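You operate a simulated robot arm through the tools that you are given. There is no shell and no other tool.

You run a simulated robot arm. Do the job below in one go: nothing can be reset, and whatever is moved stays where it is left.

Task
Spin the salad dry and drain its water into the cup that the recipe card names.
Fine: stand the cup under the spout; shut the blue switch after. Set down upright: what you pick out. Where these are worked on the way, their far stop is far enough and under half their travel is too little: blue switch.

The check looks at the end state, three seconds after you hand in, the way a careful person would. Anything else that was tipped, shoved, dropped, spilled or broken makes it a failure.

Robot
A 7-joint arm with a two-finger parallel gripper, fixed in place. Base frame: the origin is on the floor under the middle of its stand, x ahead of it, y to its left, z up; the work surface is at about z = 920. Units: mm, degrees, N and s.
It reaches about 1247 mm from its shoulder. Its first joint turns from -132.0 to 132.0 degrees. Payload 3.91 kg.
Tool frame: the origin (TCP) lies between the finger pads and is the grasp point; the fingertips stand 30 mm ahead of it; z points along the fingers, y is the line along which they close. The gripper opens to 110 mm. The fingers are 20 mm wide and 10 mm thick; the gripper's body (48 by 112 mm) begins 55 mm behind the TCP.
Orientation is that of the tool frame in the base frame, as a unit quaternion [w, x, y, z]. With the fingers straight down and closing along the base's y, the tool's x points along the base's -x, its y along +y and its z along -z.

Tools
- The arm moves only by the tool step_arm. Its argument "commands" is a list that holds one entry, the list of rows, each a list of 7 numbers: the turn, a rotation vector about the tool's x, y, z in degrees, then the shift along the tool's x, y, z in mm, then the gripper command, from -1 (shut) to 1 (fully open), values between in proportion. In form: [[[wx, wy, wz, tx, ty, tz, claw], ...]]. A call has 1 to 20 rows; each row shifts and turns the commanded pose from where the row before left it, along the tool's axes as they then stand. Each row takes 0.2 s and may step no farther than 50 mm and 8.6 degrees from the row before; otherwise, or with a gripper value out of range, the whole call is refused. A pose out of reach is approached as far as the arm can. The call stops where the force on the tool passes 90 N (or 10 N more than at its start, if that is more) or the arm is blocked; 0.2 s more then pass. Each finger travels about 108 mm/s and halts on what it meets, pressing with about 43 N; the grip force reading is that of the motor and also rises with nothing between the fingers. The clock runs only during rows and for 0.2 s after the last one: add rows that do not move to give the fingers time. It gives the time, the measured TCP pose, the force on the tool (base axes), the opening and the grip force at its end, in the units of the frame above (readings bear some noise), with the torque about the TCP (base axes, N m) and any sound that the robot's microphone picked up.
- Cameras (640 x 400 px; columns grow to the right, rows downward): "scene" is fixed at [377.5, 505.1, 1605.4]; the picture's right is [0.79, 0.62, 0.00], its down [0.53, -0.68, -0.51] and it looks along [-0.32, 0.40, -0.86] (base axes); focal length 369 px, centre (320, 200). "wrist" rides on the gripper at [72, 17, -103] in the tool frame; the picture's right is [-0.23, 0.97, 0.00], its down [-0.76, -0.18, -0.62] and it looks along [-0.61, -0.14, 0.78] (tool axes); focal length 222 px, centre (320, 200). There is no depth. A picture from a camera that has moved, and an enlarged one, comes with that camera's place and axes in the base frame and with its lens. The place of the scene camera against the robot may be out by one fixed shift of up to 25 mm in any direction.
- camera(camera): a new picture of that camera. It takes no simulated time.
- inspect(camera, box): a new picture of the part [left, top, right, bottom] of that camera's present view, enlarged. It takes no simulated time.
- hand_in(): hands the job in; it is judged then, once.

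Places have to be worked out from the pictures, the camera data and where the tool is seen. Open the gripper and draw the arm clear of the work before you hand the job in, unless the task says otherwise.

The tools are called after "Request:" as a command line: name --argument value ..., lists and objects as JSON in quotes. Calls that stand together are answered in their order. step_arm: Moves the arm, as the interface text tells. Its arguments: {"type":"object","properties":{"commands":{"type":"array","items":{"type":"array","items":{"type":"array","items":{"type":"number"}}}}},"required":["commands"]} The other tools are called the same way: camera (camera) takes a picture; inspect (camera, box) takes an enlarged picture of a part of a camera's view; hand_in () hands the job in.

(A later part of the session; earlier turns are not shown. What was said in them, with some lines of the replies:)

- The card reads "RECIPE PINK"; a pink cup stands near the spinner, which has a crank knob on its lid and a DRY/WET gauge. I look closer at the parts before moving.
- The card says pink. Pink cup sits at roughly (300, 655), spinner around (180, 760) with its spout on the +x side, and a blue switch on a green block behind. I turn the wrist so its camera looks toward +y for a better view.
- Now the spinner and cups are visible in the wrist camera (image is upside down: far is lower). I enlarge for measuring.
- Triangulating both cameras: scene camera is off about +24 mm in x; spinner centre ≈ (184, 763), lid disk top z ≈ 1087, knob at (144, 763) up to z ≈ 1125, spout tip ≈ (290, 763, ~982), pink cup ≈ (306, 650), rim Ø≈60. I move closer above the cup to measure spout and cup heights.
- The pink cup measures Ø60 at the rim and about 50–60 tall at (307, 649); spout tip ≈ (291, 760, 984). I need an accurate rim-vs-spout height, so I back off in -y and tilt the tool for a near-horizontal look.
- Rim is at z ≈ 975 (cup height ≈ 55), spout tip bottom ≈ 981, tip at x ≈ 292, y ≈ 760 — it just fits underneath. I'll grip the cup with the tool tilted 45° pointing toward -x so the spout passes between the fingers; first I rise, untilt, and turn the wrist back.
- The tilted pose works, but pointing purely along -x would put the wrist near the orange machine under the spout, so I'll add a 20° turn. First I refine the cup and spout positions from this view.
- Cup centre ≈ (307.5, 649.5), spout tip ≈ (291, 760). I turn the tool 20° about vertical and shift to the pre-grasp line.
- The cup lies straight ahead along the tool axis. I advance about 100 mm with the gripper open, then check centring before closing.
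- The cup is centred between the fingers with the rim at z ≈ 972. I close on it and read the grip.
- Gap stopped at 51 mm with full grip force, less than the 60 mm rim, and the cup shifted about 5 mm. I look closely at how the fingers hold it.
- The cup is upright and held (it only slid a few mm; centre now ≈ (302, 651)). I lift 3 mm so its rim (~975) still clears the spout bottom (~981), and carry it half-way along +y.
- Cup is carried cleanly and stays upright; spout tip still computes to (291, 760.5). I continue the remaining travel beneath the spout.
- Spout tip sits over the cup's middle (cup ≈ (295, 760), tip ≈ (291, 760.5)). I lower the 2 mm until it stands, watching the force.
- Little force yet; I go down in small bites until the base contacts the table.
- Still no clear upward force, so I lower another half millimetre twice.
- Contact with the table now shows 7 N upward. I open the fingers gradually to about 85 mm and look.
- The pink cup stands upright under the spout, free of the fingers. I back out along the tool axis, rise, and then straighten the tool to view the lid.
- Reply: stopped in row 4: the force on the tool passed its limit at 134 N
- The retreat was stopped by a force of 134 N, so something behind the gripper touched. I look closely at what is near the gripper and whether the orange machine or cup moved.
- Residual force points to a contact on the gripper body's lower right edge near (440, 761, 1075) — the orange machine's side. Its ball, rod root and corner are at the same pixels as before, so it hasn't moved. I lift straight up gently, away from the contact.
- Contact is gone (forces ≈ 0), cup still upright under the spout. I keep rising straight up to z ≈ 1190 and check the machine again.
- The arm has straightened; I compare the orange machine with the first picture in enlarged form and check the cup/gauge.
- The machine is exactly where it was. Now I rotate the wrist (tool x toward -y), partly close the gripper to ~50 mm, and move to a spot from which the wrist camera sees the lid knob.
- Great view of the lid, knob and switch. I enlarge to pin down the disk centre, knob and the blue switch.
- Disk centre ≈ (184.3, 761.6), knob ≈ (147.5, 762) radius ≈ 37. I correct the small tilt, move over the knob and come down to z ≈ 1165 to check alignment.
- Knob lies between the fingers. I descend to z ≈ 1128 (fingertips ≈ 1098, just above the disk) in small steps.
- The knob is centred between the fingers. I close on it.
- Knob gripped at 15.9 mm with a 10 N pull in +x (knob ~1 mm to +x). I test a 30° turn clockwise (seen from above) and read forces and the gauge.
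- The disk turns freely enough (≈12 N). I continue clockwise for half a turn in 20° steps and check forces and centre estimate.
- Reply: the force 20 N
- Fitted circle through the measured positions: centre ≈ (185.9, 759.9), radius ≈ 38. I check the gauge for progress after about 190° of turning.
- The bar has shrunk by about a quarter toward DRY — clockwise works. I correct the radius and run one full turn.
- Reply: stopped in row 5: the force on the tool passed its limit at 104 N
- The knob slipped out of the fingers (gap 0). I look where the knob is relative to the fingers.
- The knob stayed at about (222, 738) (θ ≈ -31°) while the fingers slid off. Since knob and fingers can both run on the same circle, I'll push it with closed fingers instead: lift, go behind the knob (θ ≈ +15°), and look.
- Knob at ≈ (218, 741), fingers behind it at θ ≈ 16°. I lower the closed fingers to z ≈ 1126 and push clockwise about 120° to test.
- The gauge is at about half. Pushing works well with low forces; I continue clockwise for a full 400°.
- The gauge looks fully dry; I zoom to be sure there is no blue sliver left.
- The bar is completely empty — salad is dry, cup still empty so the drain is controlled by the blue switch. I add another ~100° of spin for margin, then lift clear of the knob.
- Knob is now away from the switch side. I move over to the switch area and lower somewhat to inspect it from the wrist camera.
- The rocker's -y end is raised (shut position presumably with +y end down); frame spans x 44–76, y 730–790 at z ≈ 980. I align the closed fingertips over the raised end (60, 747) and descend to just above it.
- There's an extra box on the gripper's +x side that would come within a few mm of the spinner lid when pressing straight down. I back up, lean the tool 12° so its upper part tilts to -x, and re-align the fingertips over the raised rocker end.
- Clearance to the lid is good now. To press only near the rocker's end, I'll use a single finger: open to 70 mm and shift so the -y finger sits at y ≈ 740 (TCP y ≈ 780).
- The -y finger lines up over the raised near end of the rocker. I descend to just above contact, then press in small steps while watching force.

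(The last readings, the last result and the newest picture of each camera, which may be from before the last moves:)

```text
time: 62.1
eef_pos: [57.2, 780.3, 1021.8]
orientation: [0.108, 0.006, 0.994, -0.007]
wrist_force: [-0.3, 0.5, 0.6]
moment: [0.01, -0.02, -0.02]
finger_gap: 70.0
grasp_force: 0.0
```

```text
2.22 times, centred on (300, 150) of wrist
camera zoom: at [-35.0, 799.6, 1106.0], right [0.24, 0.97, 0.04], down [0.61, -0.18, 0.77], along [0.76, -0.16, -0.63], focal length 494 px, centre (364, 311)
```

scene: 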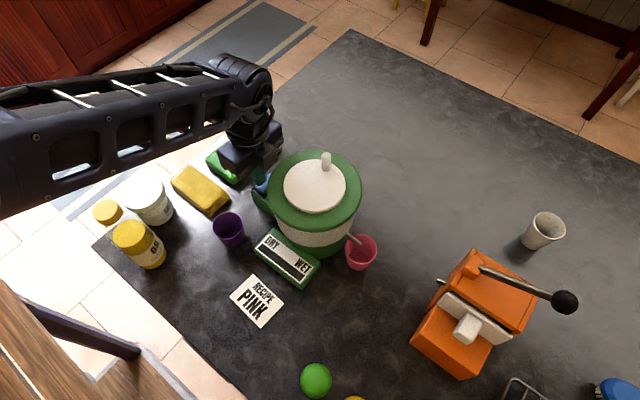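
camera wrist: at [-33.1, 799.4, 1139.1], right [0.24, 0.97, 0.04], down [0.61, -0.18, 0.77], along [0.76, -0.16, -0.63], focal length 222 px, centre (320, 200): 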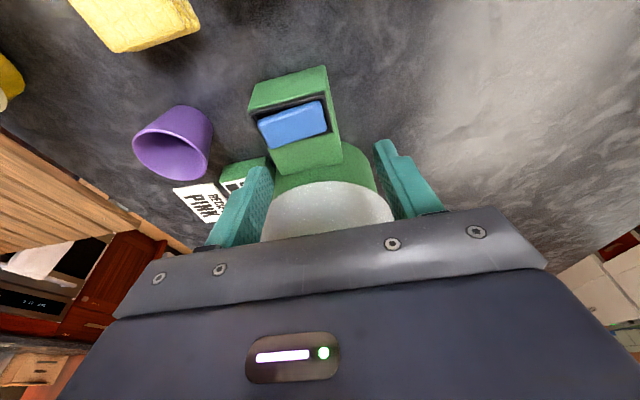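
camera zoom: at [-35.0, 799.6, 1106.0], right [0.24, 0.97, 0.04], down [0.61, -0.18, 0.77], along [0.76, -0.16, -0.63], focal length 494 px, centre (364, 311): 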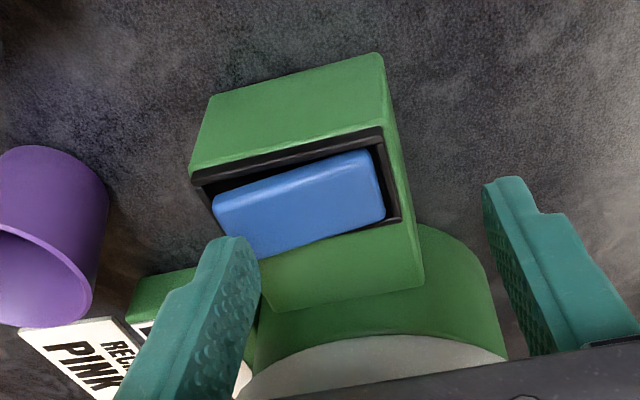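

No contact yet; I keep lowering in 2–3 mm steps.

Request:
step_arm --commands '[[[0, 0, 0, 0.64, 0, 2.93, 0.27], [0, 0, 0, 0, 0, 0, 0.27]]]'

Request:
step_arm --commands '[[[0, 0, 0, 0.64, 0, 2.93, 0.27], [0, 0, 0, 0, 0, 0, 0.27]]]'

Request:
step_arm --commands '[[[0, 0, 0, 0.64, 0, 2.93, 0.27], [0, 0, 0, 0, 0, 0, 0.27]]]'

Request:
inspect --camera "scene" --box '[220, 140, 320, 220]'

Request:
inspect --camera "wrist" --box '[180, 60, 420, 240]'

```text
time: 62.7
eef_pos: [58.0, 780.4, 1019.0]
orientation: [0.109, 0.007, 0.994, -0.007]
wrist_force: [-0.5, 0.3, 0.2]
moment: [0.03, 0.01, -0.05]
finger_gap: 70.0
grasp_force: 0.1
```

```text
time: 63.3
eef_pos: [56.9, 779.5, 1016.0]
orientation: [0.107, 0.007, 0.994, -0.006]
wrist_force: [0.1, -1.0, 0.8]
moment: [-0.04, 0.01, 0.04]
finger_gap: 70.4
grasp_force: 0.5
```

```text
time: 63.9
eef_pos: [57.7, 780.3, 1012.5]
orientation: [0.108, 0.006, 0.994, -0.006]
wrist_force: [-0.6, 0.2, 0.4]
moment: [-0.02, 0.0, -0.03]
finger_gap: 69.9
grasp_force: 0.0
```

```text
5.00 times, centred on (270, 180) of scene
camera zoom: at [377.5, 505.1, 1605.4], right [0.79, 0.62, 0.0], down [0.53, -0.68, -0.51], along [-0.32, 0.4, -0.86], focal length 1843 px, centre (570, 300)
```

zoom: 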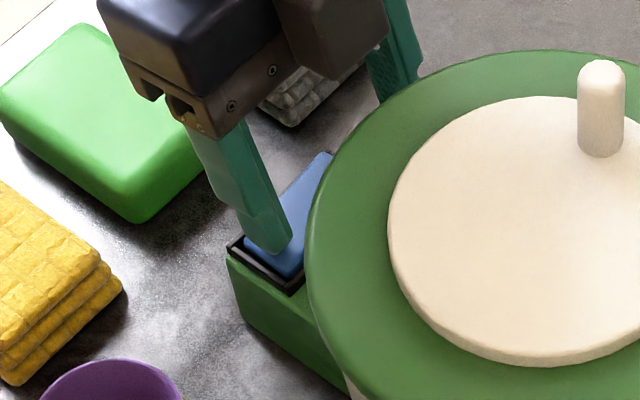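

```text
2.22 times, centred on (300, 150) of wrist
camera zoom: at [-35.0, 798.9, 1097.6], right [0.24, 0.97, 0.04], down [0.61, -0.18, 0.77], along [0.76, -0.16, -0.63], focal length 494 px, centre (364, 311)
```

zoom: 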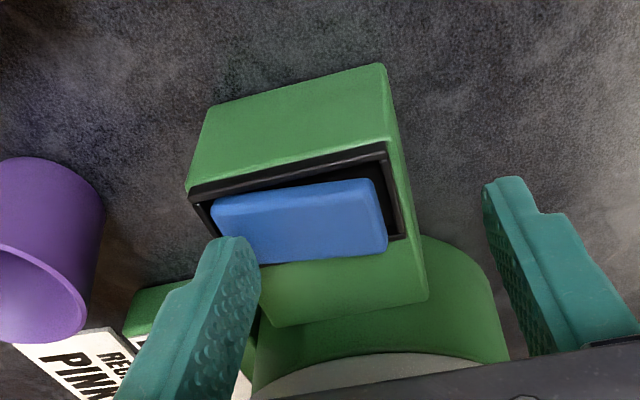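

The rocker is turning under the finger with almost no force — near end going down, far end rising. I press on to its stop.

Request:
step_arm --commands '[[[0, 0, 0, 0.43, 0, 1.95, 0.27], [0, 0, 0, 0, 0, 0, 0.27]]]'

Request:
step_arm --commands '[[[0, 0, 0, 0.43, 0, 1.95, 0.27], [0, 0, 0, 0, 0, 0, 0.27]]]'

Request:
inspect --camera "scene" --box '[220, 140, 320, 220]'

Request:
inspect --camera "wrist" --box '[180, 60, 420, 240]'

Request:
inspect --camera "scene" --box '[320, 220, 390, 280]'

```text
time: 64.5
eef_pos: [57.0, 779.6, 1011.7]
orientation: [0.108, 0.006, 0.994, -0.005]
wrist_force: [1.0, -0.1, 7.2]
moment: [-0.24, 0.06, -0.13]
finger_gap: 69.9
grasp_force: 0.1
```

```text
time: 65.1
eef_pos: [57.8, 780.1, 1011.6]
orientation: [0.108, 0.008, 0.994, -0.005]
wrist_force: [-0.2, 0.7, 30.7]
moment: [-1.05, 0.08, -0.08]
finger_gap: 69.4
grasp_force: 0.1
```

```text
5.00 times, centred on (270, 180) of scene
camera zoom: at [377.5, 505.1, 1605.4], right [0.79, 0.62, 0.0], down [0.53, -0.68, -0.51], along [-0.32, 0.4, -0.86], focal length 1843 px, centre (570, 300)
```

zoom: 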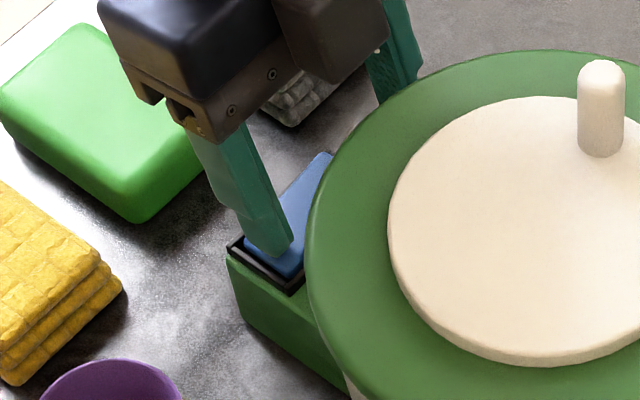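

```text
2.22 times, centred on (300, 150) of wrist
camera zoom: at [-34.7, 798.3, 1096.2], right [0.24, 0.97, 0.04], down [0.61, -0.18, 0.77], along [0.76, -0.16, -0.63], focal length 494 px, centre (364, 311)
```

zoom: 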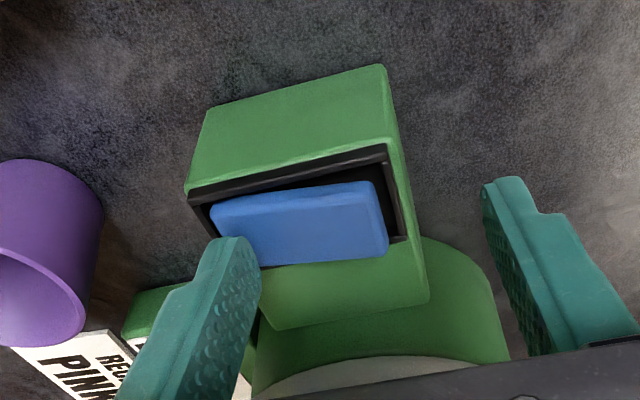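

```text
6.67 times, centred on (355, 250) of scene
camera zoom: at [377.5, 505.1, 1605.4], right [0.79, 0.62, 0.0], down [0.53, -0.68, -0.51], along [-0.32, 0.4, -0.86], focal length 2457 px, centre (87, -133)
```

zoom: 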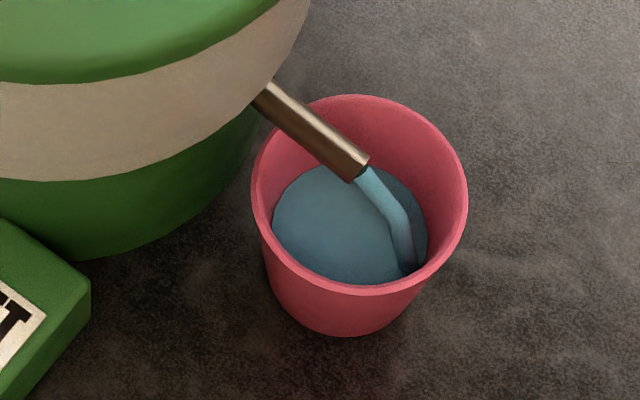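

Water is flowing into the pink cup and lands inside. I relieve the pressure slightly and watch the level over short waits.

Request:
step_arm --commands '[[[0, 0, 0, -0.43, 0, -1.95, 0.27], [0, 0, 0, 0, 0, 0, 0.27]]]'

Request:
inspect --camera "scene" --box '[320, 220, 390, 280]'

```text
time: 65.7
eef_pos: [57.7, 778.5, 1011.6]
orientation: [0.108, 0.006, 0.994, -0.006]
wrist_force: [0.0, 2.5, 20.9]
moment: [-0.67, 0.02, 0.11]
finger_gap: 69.0
grasp_force: 0.0
```

```text
6.67 times, centred on (355, 250) of scene
camera zoom: at [377.5, 505.1, 1605.4], right [0.79, 0.62, 0.0], down [0.53, -0.68, -0.51], along [-0.32, 0.4, -0.86], focal length 2457 px, centre (87, -133)
```

zoom: 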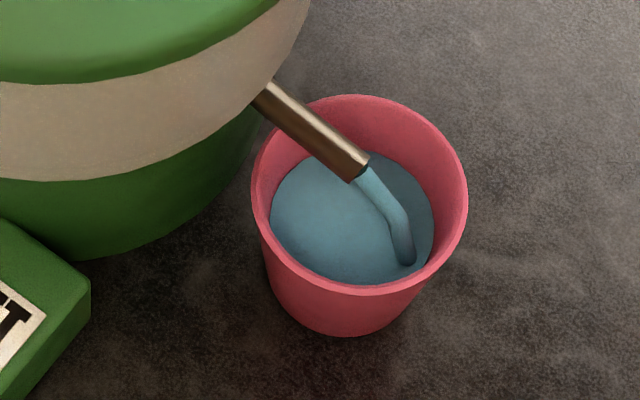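

Level rises steadily. I lift the finger off to see whether the rocker stays open by itself, and move above its other end so I can shut it promptly.

Request:
step_arm --commands '[[[0, 0, 0, -2.6, 0, -11.7, 0.27], [0, 0, 0, -2.1, 0, -9.8, 0.27]]]'

Request:
inspect --camera "scene" --box '[320, 220, 390, 280]'

Request:
inspect --camera "wrist" --box '[180, 60, 420, 240]'

```text
time: 66.3
eef_pos: [57.6, 779.9, 1032.0]
orientation: [0.108, 0.006, 0.994, -0.006]
wrist_force: [0.5, -0.3, -0.5]
moment: [0.01, 0.01, 0.01]
finger_gap: 70.0
grasp_force: 0.2
```

```text
6.67 times, centred on (355, 250) of scene
camera zoom: at [377.5, 505.1, 1605.4], right [0.79, 0.62, 0.0], down [0.53, -0.68, -0.51], along [-0.32, 0.4, -0.86], focal length 2457 px, centre (87, -133)
```

zoom: 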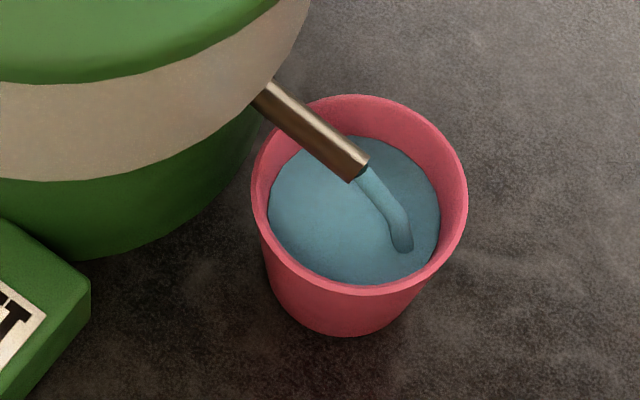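

```text
2.22 times, centred on (300, 150) of wrist
camera zoom: at [-34.3, 799.0, 1116.4], right [0.24, 0.97, 0.04], down [0.61, -0.18, 0.77], along [0.76, -0.16, -0.63], focal length 494 px, centre (364, 311)
```

zoom: 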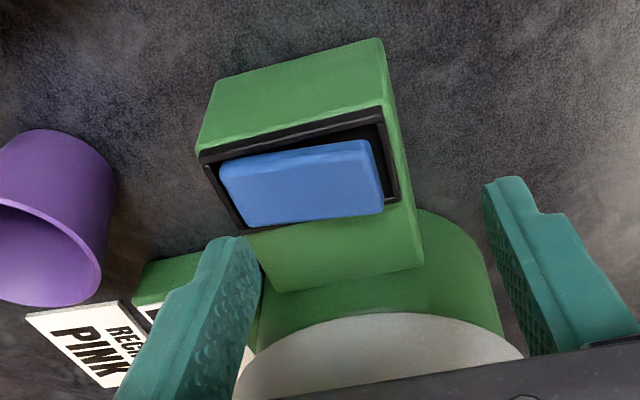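

The rocker stays open on its own. The cup fills at a rate that needs care, so I move right now above the far (+y) end, ready to shut.

Request:
step_arm --commands '[[[0, 0, 0, 0, 41, 0, 0.27]]]'

Request:
inspect --camera "scene" --box '[320, 220, 390, 280]'

Request:
inspect --camera "wrist" --box '[140, 60, 380, 240]'

Request:
inspect --camera "scene" --box '[220, 120, 340, 220]'

```text
time: 66.7
eef_pos: [59.0, 820.0, 1030.6]
orientation: [0.108, 0.007, 0.994, -0.006]
wrist_force: [0.5, 0.4, 0.5]
moment: [-0.01, 0.04, 0.01]
finger_gap: 70.0
grasp_force: 0.1
```

```text
6.67 times, centred on (355, 250) of scene
camera zoom: at [377.5, 505.1, 1605.4], right [0.79, 0.62, 0.0], down [0.53, -0.68, -0.51], along [-0.32, 0.4, -0.86], focal length 2457 px, centre (87, -133)
```

zoom: 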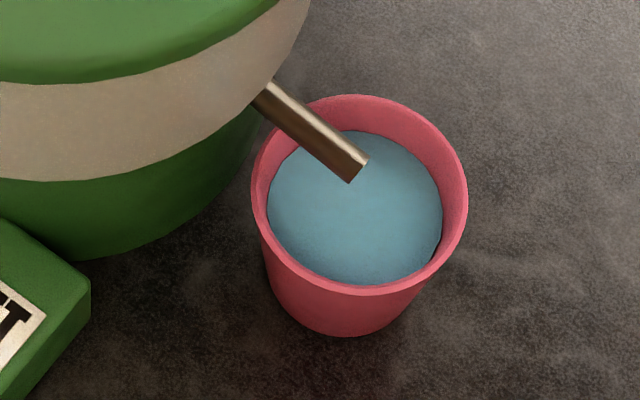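

```text
2.22 times, centred on (260, 150) of wrist
camera zoom: at [-33.4, 839.7, 1115.8], right [0.24, 0.97, 0.04], down [0.61, -0.18, 0.77], along [0.76, -0.16, -0.63], focal length 494 px, centre (453, 311)
```

zoom: 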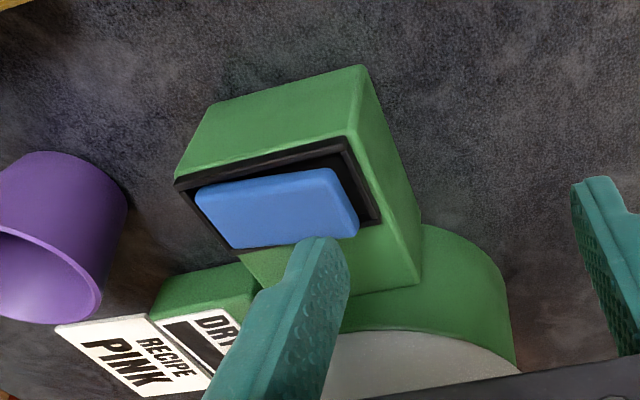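

```text
4.00 times, centred on (280, 170) of scene
camera zoom: at [377.5, 505.1, 1605.4], right [0.79, 0.62, 0.0], down [0.53, -0.68, -0.51], along [-0.32, 0.4, -0.86], focal length 1474 px, centre (480, 320)
```

zoom: 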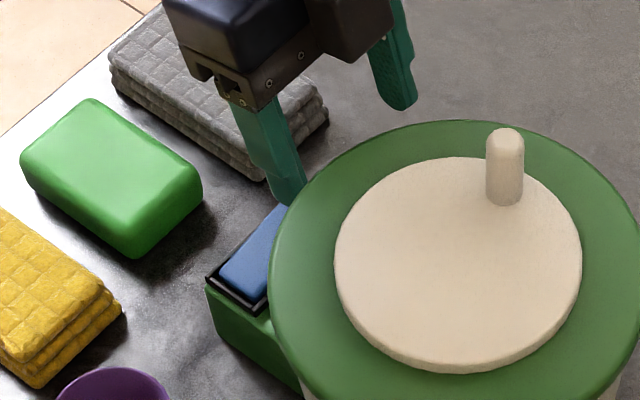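

The stream has stopped with the cup about three-quarters full — everything drained. I wait a moment to confirm it is steady before shutting.

Request:
step_arm --commands '[[[0, 0, 0, 0, 0, 0, 0.27], [0, 0, 0, 0, 0, 0, 0.27], [0, 0, 0, 0, 0, 0, 0.27]]]'

Request:
inspect --camera "scene" --box '[320, 220, 390, 280]'

Request:
inspect --camera "wrist" --box '[200, 80, 300, 180]'

```text
time: 67.5
eef_pos: [59.4, 820.7, 1030.9]
orientation: [0.107, 0.007, 0.994, -0.005]
wrist_force: [0.4, 0.1, 0.9]
moment: [-0.01, 0.01, -0.02]
finger_gap: 70.0
grasp_force: 0.1
```

```text
6.67 times, centred on (355, 250) of scene
camera zoom: at [377.5, 505.1, 1605.4], right [0.79, 0.62, 0.0], down [0.53, -0.68, -0.51], along [-0.32, 0.4, -0.86], focal length 2457 px, centre (87, -133)
```

zoom: 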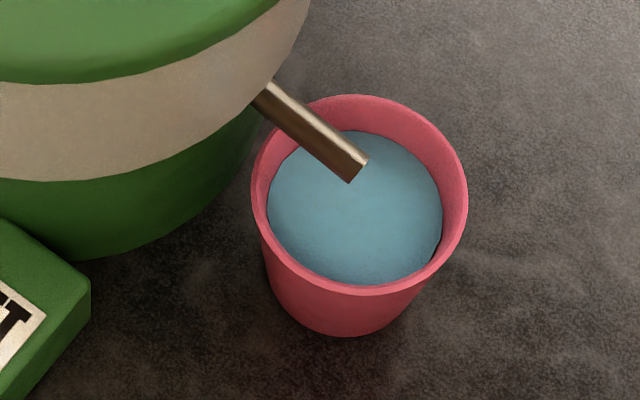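

```text
4.00 times, centred on (250, 130) of wrist
camera zoom: at [-33.2, 839.8, 1115.2], right [0.24, 0.97, 0.04], down [0.61, -0.18, 0.77], along [0.76, -0.16, -0.63], focal length 888 px, centre (600, 480)
```

zoom: 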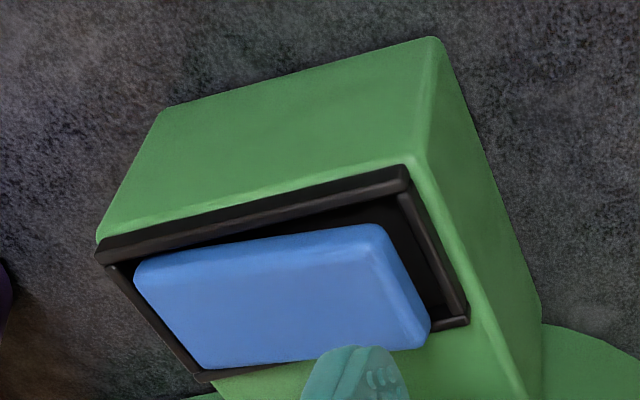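

Steady and drained. Now I shut the switch: press the raised +y end down to its stop in small steps.

Request:
step_arm --commands '[[[0, 0, 0, 1.7, 0, 7.8, 0.27], [0, 0, 0, 0.64, 0, 2.93, 0.27], [0, 0, 0, 0.64, 0, 2.93, 0.27], [0, 0, 0, 0, 0, 0, 0.27]]]'

Request:
step_arm --commands '[[[0, 0, 0, 0.64, 0, 2.93, 0.27], [0, 0, 0, 0, 0, 0, 0.27]]]'

Request:
inspect --camera "wrist" --box '[140, 60, 380, 240]'

Request:
inspect --camera "scene" --box '[220, 120, 340, 220]'

```text
time: 68.5
eef_pos: [57.6, 820.1, 1017.1]
orientation: [0.108, 0.007, 0.994, -0.006]
wrist_force: [0.0, -0.6, 0.0]
moment: [0.0, -0.01, 0.0]
finger_gap: 69.7
grasp_force: 0.0
```

```text
time: 69.1
eef_pos: [57.1, 820.9, 1015.4]
orientation: [0.108, 0.007, 0.994, -0.005]
wrist_force: [0.1, 0.9, -0.1]
moment: [0.0, -0.01, 0.0]
finger_gap: 70.1
grasp_force: 0.0
```

```text
2.22 times, centred on (260, 150) of wrist
camera zoom: at [-34.3, 840.0, 1100.0], right [0.24, 0.97, 0.04], down [0.61, -0.18, 0.77], along [0.76, -0.16, -0.63], focal length 494 px, centre (453, 311)
```

zoom: 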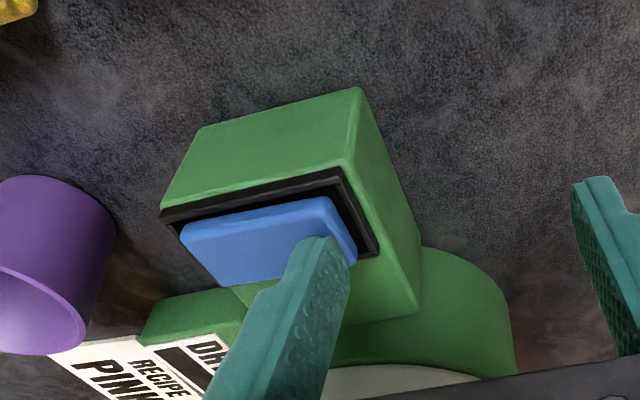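

```text
4.00 times, centred on (280, 170) of scene
camera zoom: at [377.5, 505.1, 1605.4], right [0.79, 0.62, 0.0], down [0.53, -0.68, -0.51], along [-0.32, 0.4, -0.86], focal length 1474 px, centre (480, 320)
```

zoom: 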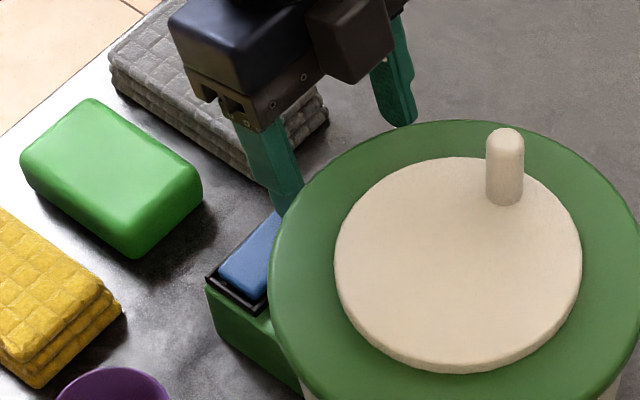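

The far end is starting to go down; I continue to the stop.

Request:
step_arm --commands '[[[0, 0, 0, 0.53, 0, 2.44, 0.27], [0, 0, 0, 0, 0, 0, 0.27]]]'

Request:
step_arm --commands '[[[0, 0, 0, 0.43, 0, 1.95, 0.27], [0, 0, 0, 0, 0, 0, 0.27]]]'

Request:
step_arm --commands '[[[0, 0, 0, 0.32, 0, 1.47, 0.27], [0, 0, 0, 0, 0, 0, 0.27]]]'

Request:
inspect --camera "wrist" --box '[140, 60, 380, 240]'

Request:
inspect --camera "scene" --box '[220, 120, 340, 220]'

```text
time: 69.7
eef_pos: [57.6, 820.5, 1012.4]
orientation: [0.107, 0.007, 0.994, -0.006]
wrist_force: [-0.9, -0.2, -1.0]
moment: [-0.01, -0.05, 0.01]
finger_gap: 69.8
grasp_force: 0.0
```

```text
time: 70.3
eef_pos: [57.9, 820.1, 1012.4]
orientation: [0.108, 0.007, 0.994, -0.006]
wrist_force: [-0.5, -0.5, -0.4]
moment: [-0.03, -0.02, -0.02]
finger_gap: 69.7
grasp_force: 0.0
```

```text
time: 70.9
eef_pos: [58.7, 821.0, 1010.4]
orientation: [0.107, 0.006, 0.994, -0.005]
wrist_force: [0.5, 1.7, 14.2]
moment: [-0.66, 0.02, 0.03]
finger_gap: 69.4
grasp_force: 0.0
```

```text
2.22 times, centred on (260, 150) of wrist
camera zoom: at [-34.3, 839.6, 1095.9], right [0.24, 0.97, 0.04], down [0.61, -0.18, 0.77], along [0.76, -0.16, -0.63], focal length 494 px, centre (453, 311)
```

zoom: 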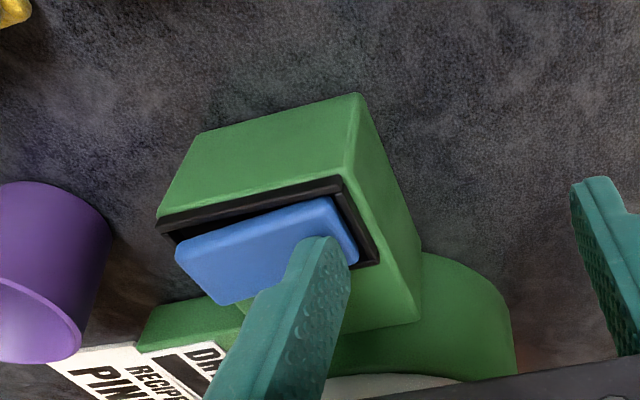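

```text
4.00 times, centred on (280, 170) of scene
camera zoom: at [377.5, 505.1, 1605.4], right [0.79, 0.62, 0.0], down [0.53, -0.68, -0.51], along [-0.32, 0.4, -0.86], focal length 1474 px, centre (480, 320)
```

zoom: 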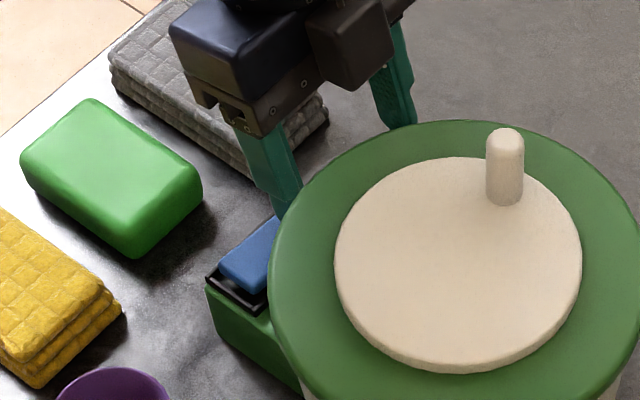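

The near end has risen and 14 N shows the stop. One more small press to seat it, then I lift off.

Request:
step_arm --commands '[[[0, 0, 0, 0.3, 0, 1.4, 0.27], [0, 0, 0, 0, 0, 0, 0.27]]]'

Request:
step_arm --commands '[[[0, 0, 0, -2, 0, -9, 0.27], [0, 0, 0, -4, 0, -19, 0.27], [0, 0, 0, -6, 0, -29, 0.27], [0, 0, 0, 0, 0, 0, 0.27]]]'

Request:
inspect --camera "wrist" --box '[140, 40, 380, 220]'

Request:
inspect --camera "scene" --box '[250, 165, 300, 205]'

Request:
camera --camera "scene"

```text
time: 71.5
eef_pos: [58.2, 820.4, 1011.5]
orientation: [0.108, 0.007, 0.994, -0.004]
wrist_force: [-0.2, 2.4, 35.1]
moment: [-1.5, 0.09, -0.03]
finger_gap: 68.6
grasp_force: 0.1
```

```text
time: 72.5
eef_pos: [57.4, 820.6, 1065.7]
orientation: [0.108, 0.007, 0.994, -0.006]
wrist_force: [0.7, 0.2, 0.1]
moment: [0.03, 0.01, 0.0]
finger_gap: 69.6
grasp_force: 0.0
```

```text
2.22 times, centred on (260, 130) of wrist
camera zoom: at [-34.3, 840.0, 1150.6], right [0.24, 0.97, 0.04], down [0.61, -0.18, 0.77], along [0.76, -0.16, -0.63], focal length 494 px, centre (453, 356)
```

zoom: 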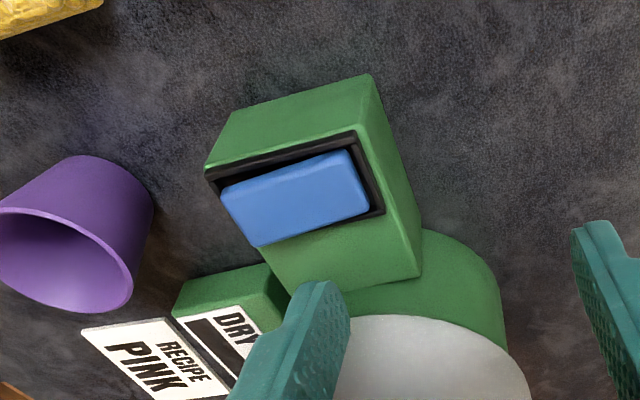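

```text
10.00 times, centred on (275, 185) of scene
camera zoom: at [377.5, 505.1, 1605.4], right [0.79, 0.62, 0.0], down [0.53, -0.68, -0.51], along [-0.32, 0.4, -0.86], focal length 3686 px, centre (770, 350)
```

zoom: 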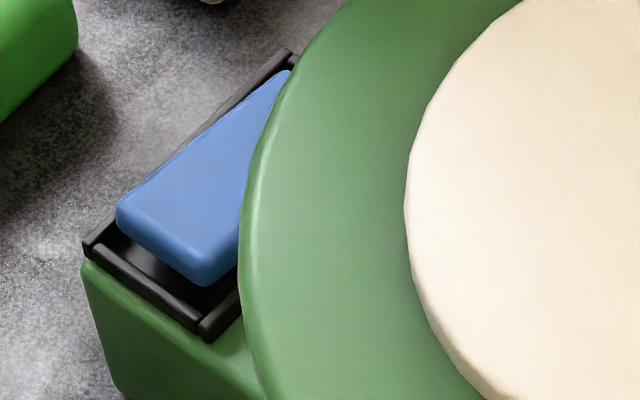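

```text
taken
```

scene: 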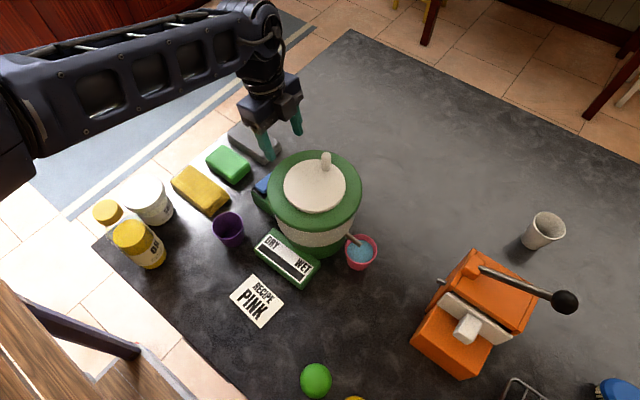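

The switch is back in its original shut position, gauge reads dry, and the water is in the pink cup. I raise the arm straight up, untilt, open the gripper and draw back clear.

Request:
step_arm --commands '[[[0, 0, 0, -6.4, 0, -29.3, 0.27], [0, 0, 0, -8.5, 0, -39, 0.27], [0, 0, 0, -8.5, 0, -39, 0.27], [0, 0, 0, -8.5, 0, -39, 0.27], [0, 0, 0, -8.5, 0, -39, 0.27], [0, 0, 0, -6.4, 0, -29, 0.27], [0, 6, 0, 0, 0, 0, 0.6], [0, 6, 0, 0, 0, 0, 1], [0, 0, 0, 0, -35, 0, 1], [0, 0, 0, 0, -35, 0, 1], [0, 0, 0, 0, -35, 0, 1], [0, 0, 0, 0, -35, 0, 1], [0, 0, 0, 0, -35, 0, 1], [0, 0, 0, 0, -35, 0, 1], [0, 0, 0, 0, 0, 0, 1]]]'

Request:
camera --camera "scene"

Request:
camera --camera "wrist"

```text
time: 75.7
eef_pos: [54.2, 611.8, 1285.9]
orientation: [0.003, 0.007, 1.0, -0.004]
wrist_force: [0.8, -0.4, -0.2]
moment: [0.02, -0.02, 0.01]
finger_gap: 109.9
grasp_force: 0.1
```

```text
taken
```

scene: 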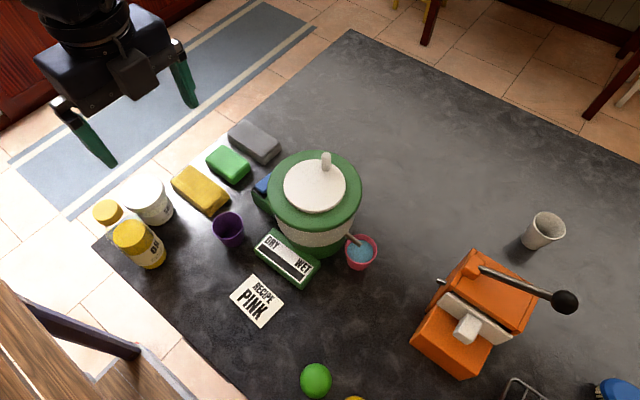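

```text
taken
camera wrist: at [-18.4, 631.9, 1388.7], right [0.24, 0.97, -0.01], down [0.75, -0.18, 0.63], along [0.61, -0.16, -0.78], focal length 222 px, centre (320, 200)
```

wrist: 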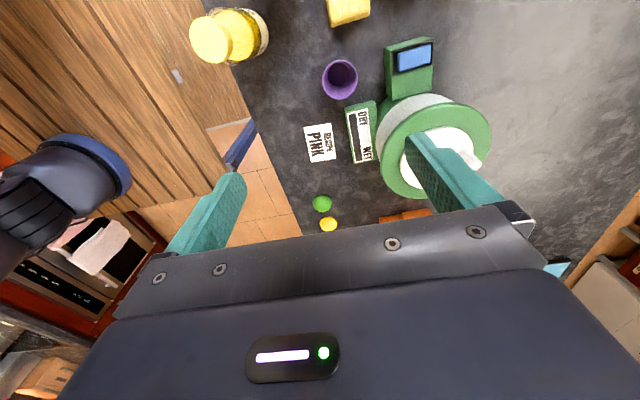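

The arm is clear and the gripper open. I make one last close check of the cup, spout, switch and surroundings before handing in.

Request:
inspect --camera "scene" --box '[220, 140, 400, 300]'

Request:
inspect --camera "scene" --box '[390, 200, 600, 390]'

Request:
inspect --camera "scene" --box '[80, 110, 290, 280]'

```text
2.50 times, centred on (310, 220) of scene
camera zoom: at [377.5, 505.1, 1605.4], right [0.79, 0.62, 0.0], down [0.53, -0.68, -0.51], along [-0.32, 0.4, -0.86], focal length 922 px, centre (345, 150)
```

zoom: 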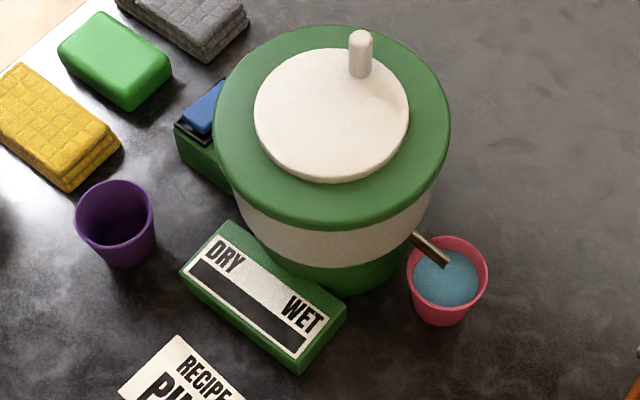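

```text
2.11 times, centred on (495, 295) of scene
camera zoom: at [377.5, 505.1, 1605.4], right [0.79, 0.62, 0.0], down [0.53, -0.68, -0.51], along [-0.32, 0.4, -0.86], focal length 776 px, centre (-48, 0)
```

zoom: 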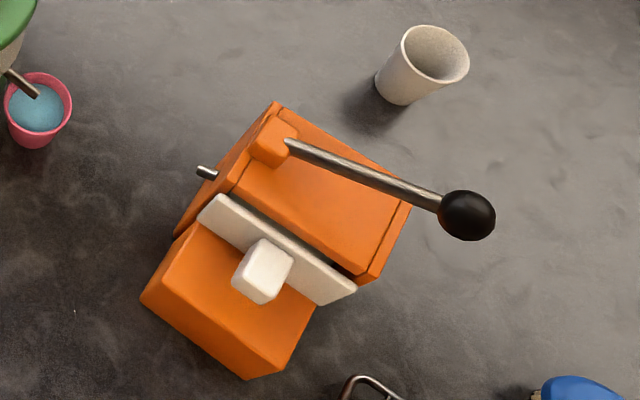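

```text
2.35 times, centred on (185, 195) of scene
camera zoom: at [377.5, 505.1, 1605.4], right [0.79, 0.62, 0.0], down [0.53, -0.68, -0.51], along [-0.32, 0.4, -0.86], focal length 867 px, centre (638, 212)
```

zoom: 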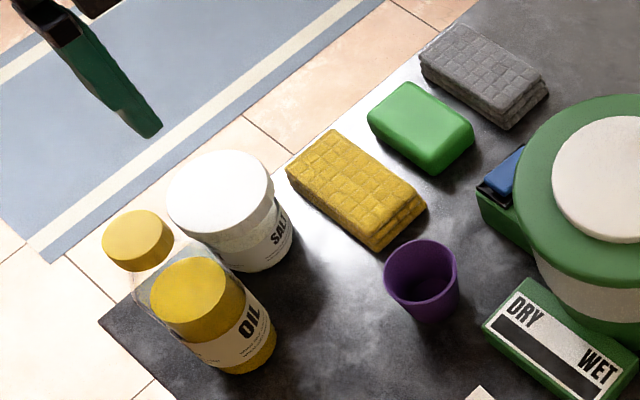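

Everything looks in place; I check one tiny speck on the table near (379, 348) to rule out a spill.

Request:
inspect --camera "scene" --box '[340, 320, 420, 375]'

Request:
inspect --camera "scene" --box '[320, 220, 400, 285]'

```text
7.27 times, centred on (380, 348) of scene
camera zoom: at [377.5, 505.1, 1605.4], right [0.79, 0.62, 0.0], down [0.53, -0.68, -0.51], along [-0.32, 0.4, -0.86], focal length 2681 px, centre (-116, -873)
```

zoom: 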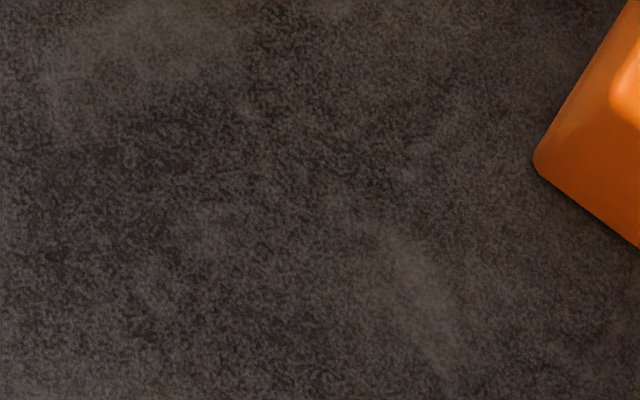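

```text
6.15 times, centred on (360, 252) of scene
camera zoom: at [377.5, 505.1, 1605.4], right [0.79, 0.62, 0.0], down [0.53, -0.68, -0.51], along [-0.32, 0.4, -0.86], focal length 2268 px, centre (74, -123)
```

zoom: 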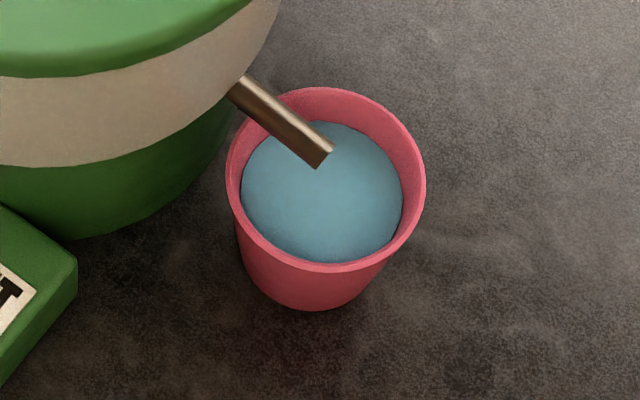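

No spill: the speck was only picture noise. The salad is dry, the water is in the upright pink cup under the spout, the switch is shut and nothing else has moved, so I hand in.

Request:
hand_in

```text
The job is handed in.
```

The salad is spun dry and its water is in the pink cup, the one the recipe card names. I've handed the job in; no result has come back yet.

- **Cup:** the pink cup stands upright under the spout, about three-quarters full, with nothing spilled.
- **Spinner:** the gauge reads fully dry. My first grip on the lid knob slipped partway, so I finished by pushing the knob round with closed fingers.
- **Blue switch:** I pressed it to its far stop to drain. Once the flow had stopped, I pressed it back to its stop, where it sat at the start.
- **One contact:** while backing away from the cup, the gripper touched something, most likely the orange machine, and the arm stopped at 134 N. I lifted clear and compared pictures from before and after; the machine had not moved.

At the end the gripper was open and the arm clear of the work. Everything else on the table looked to be where it started.
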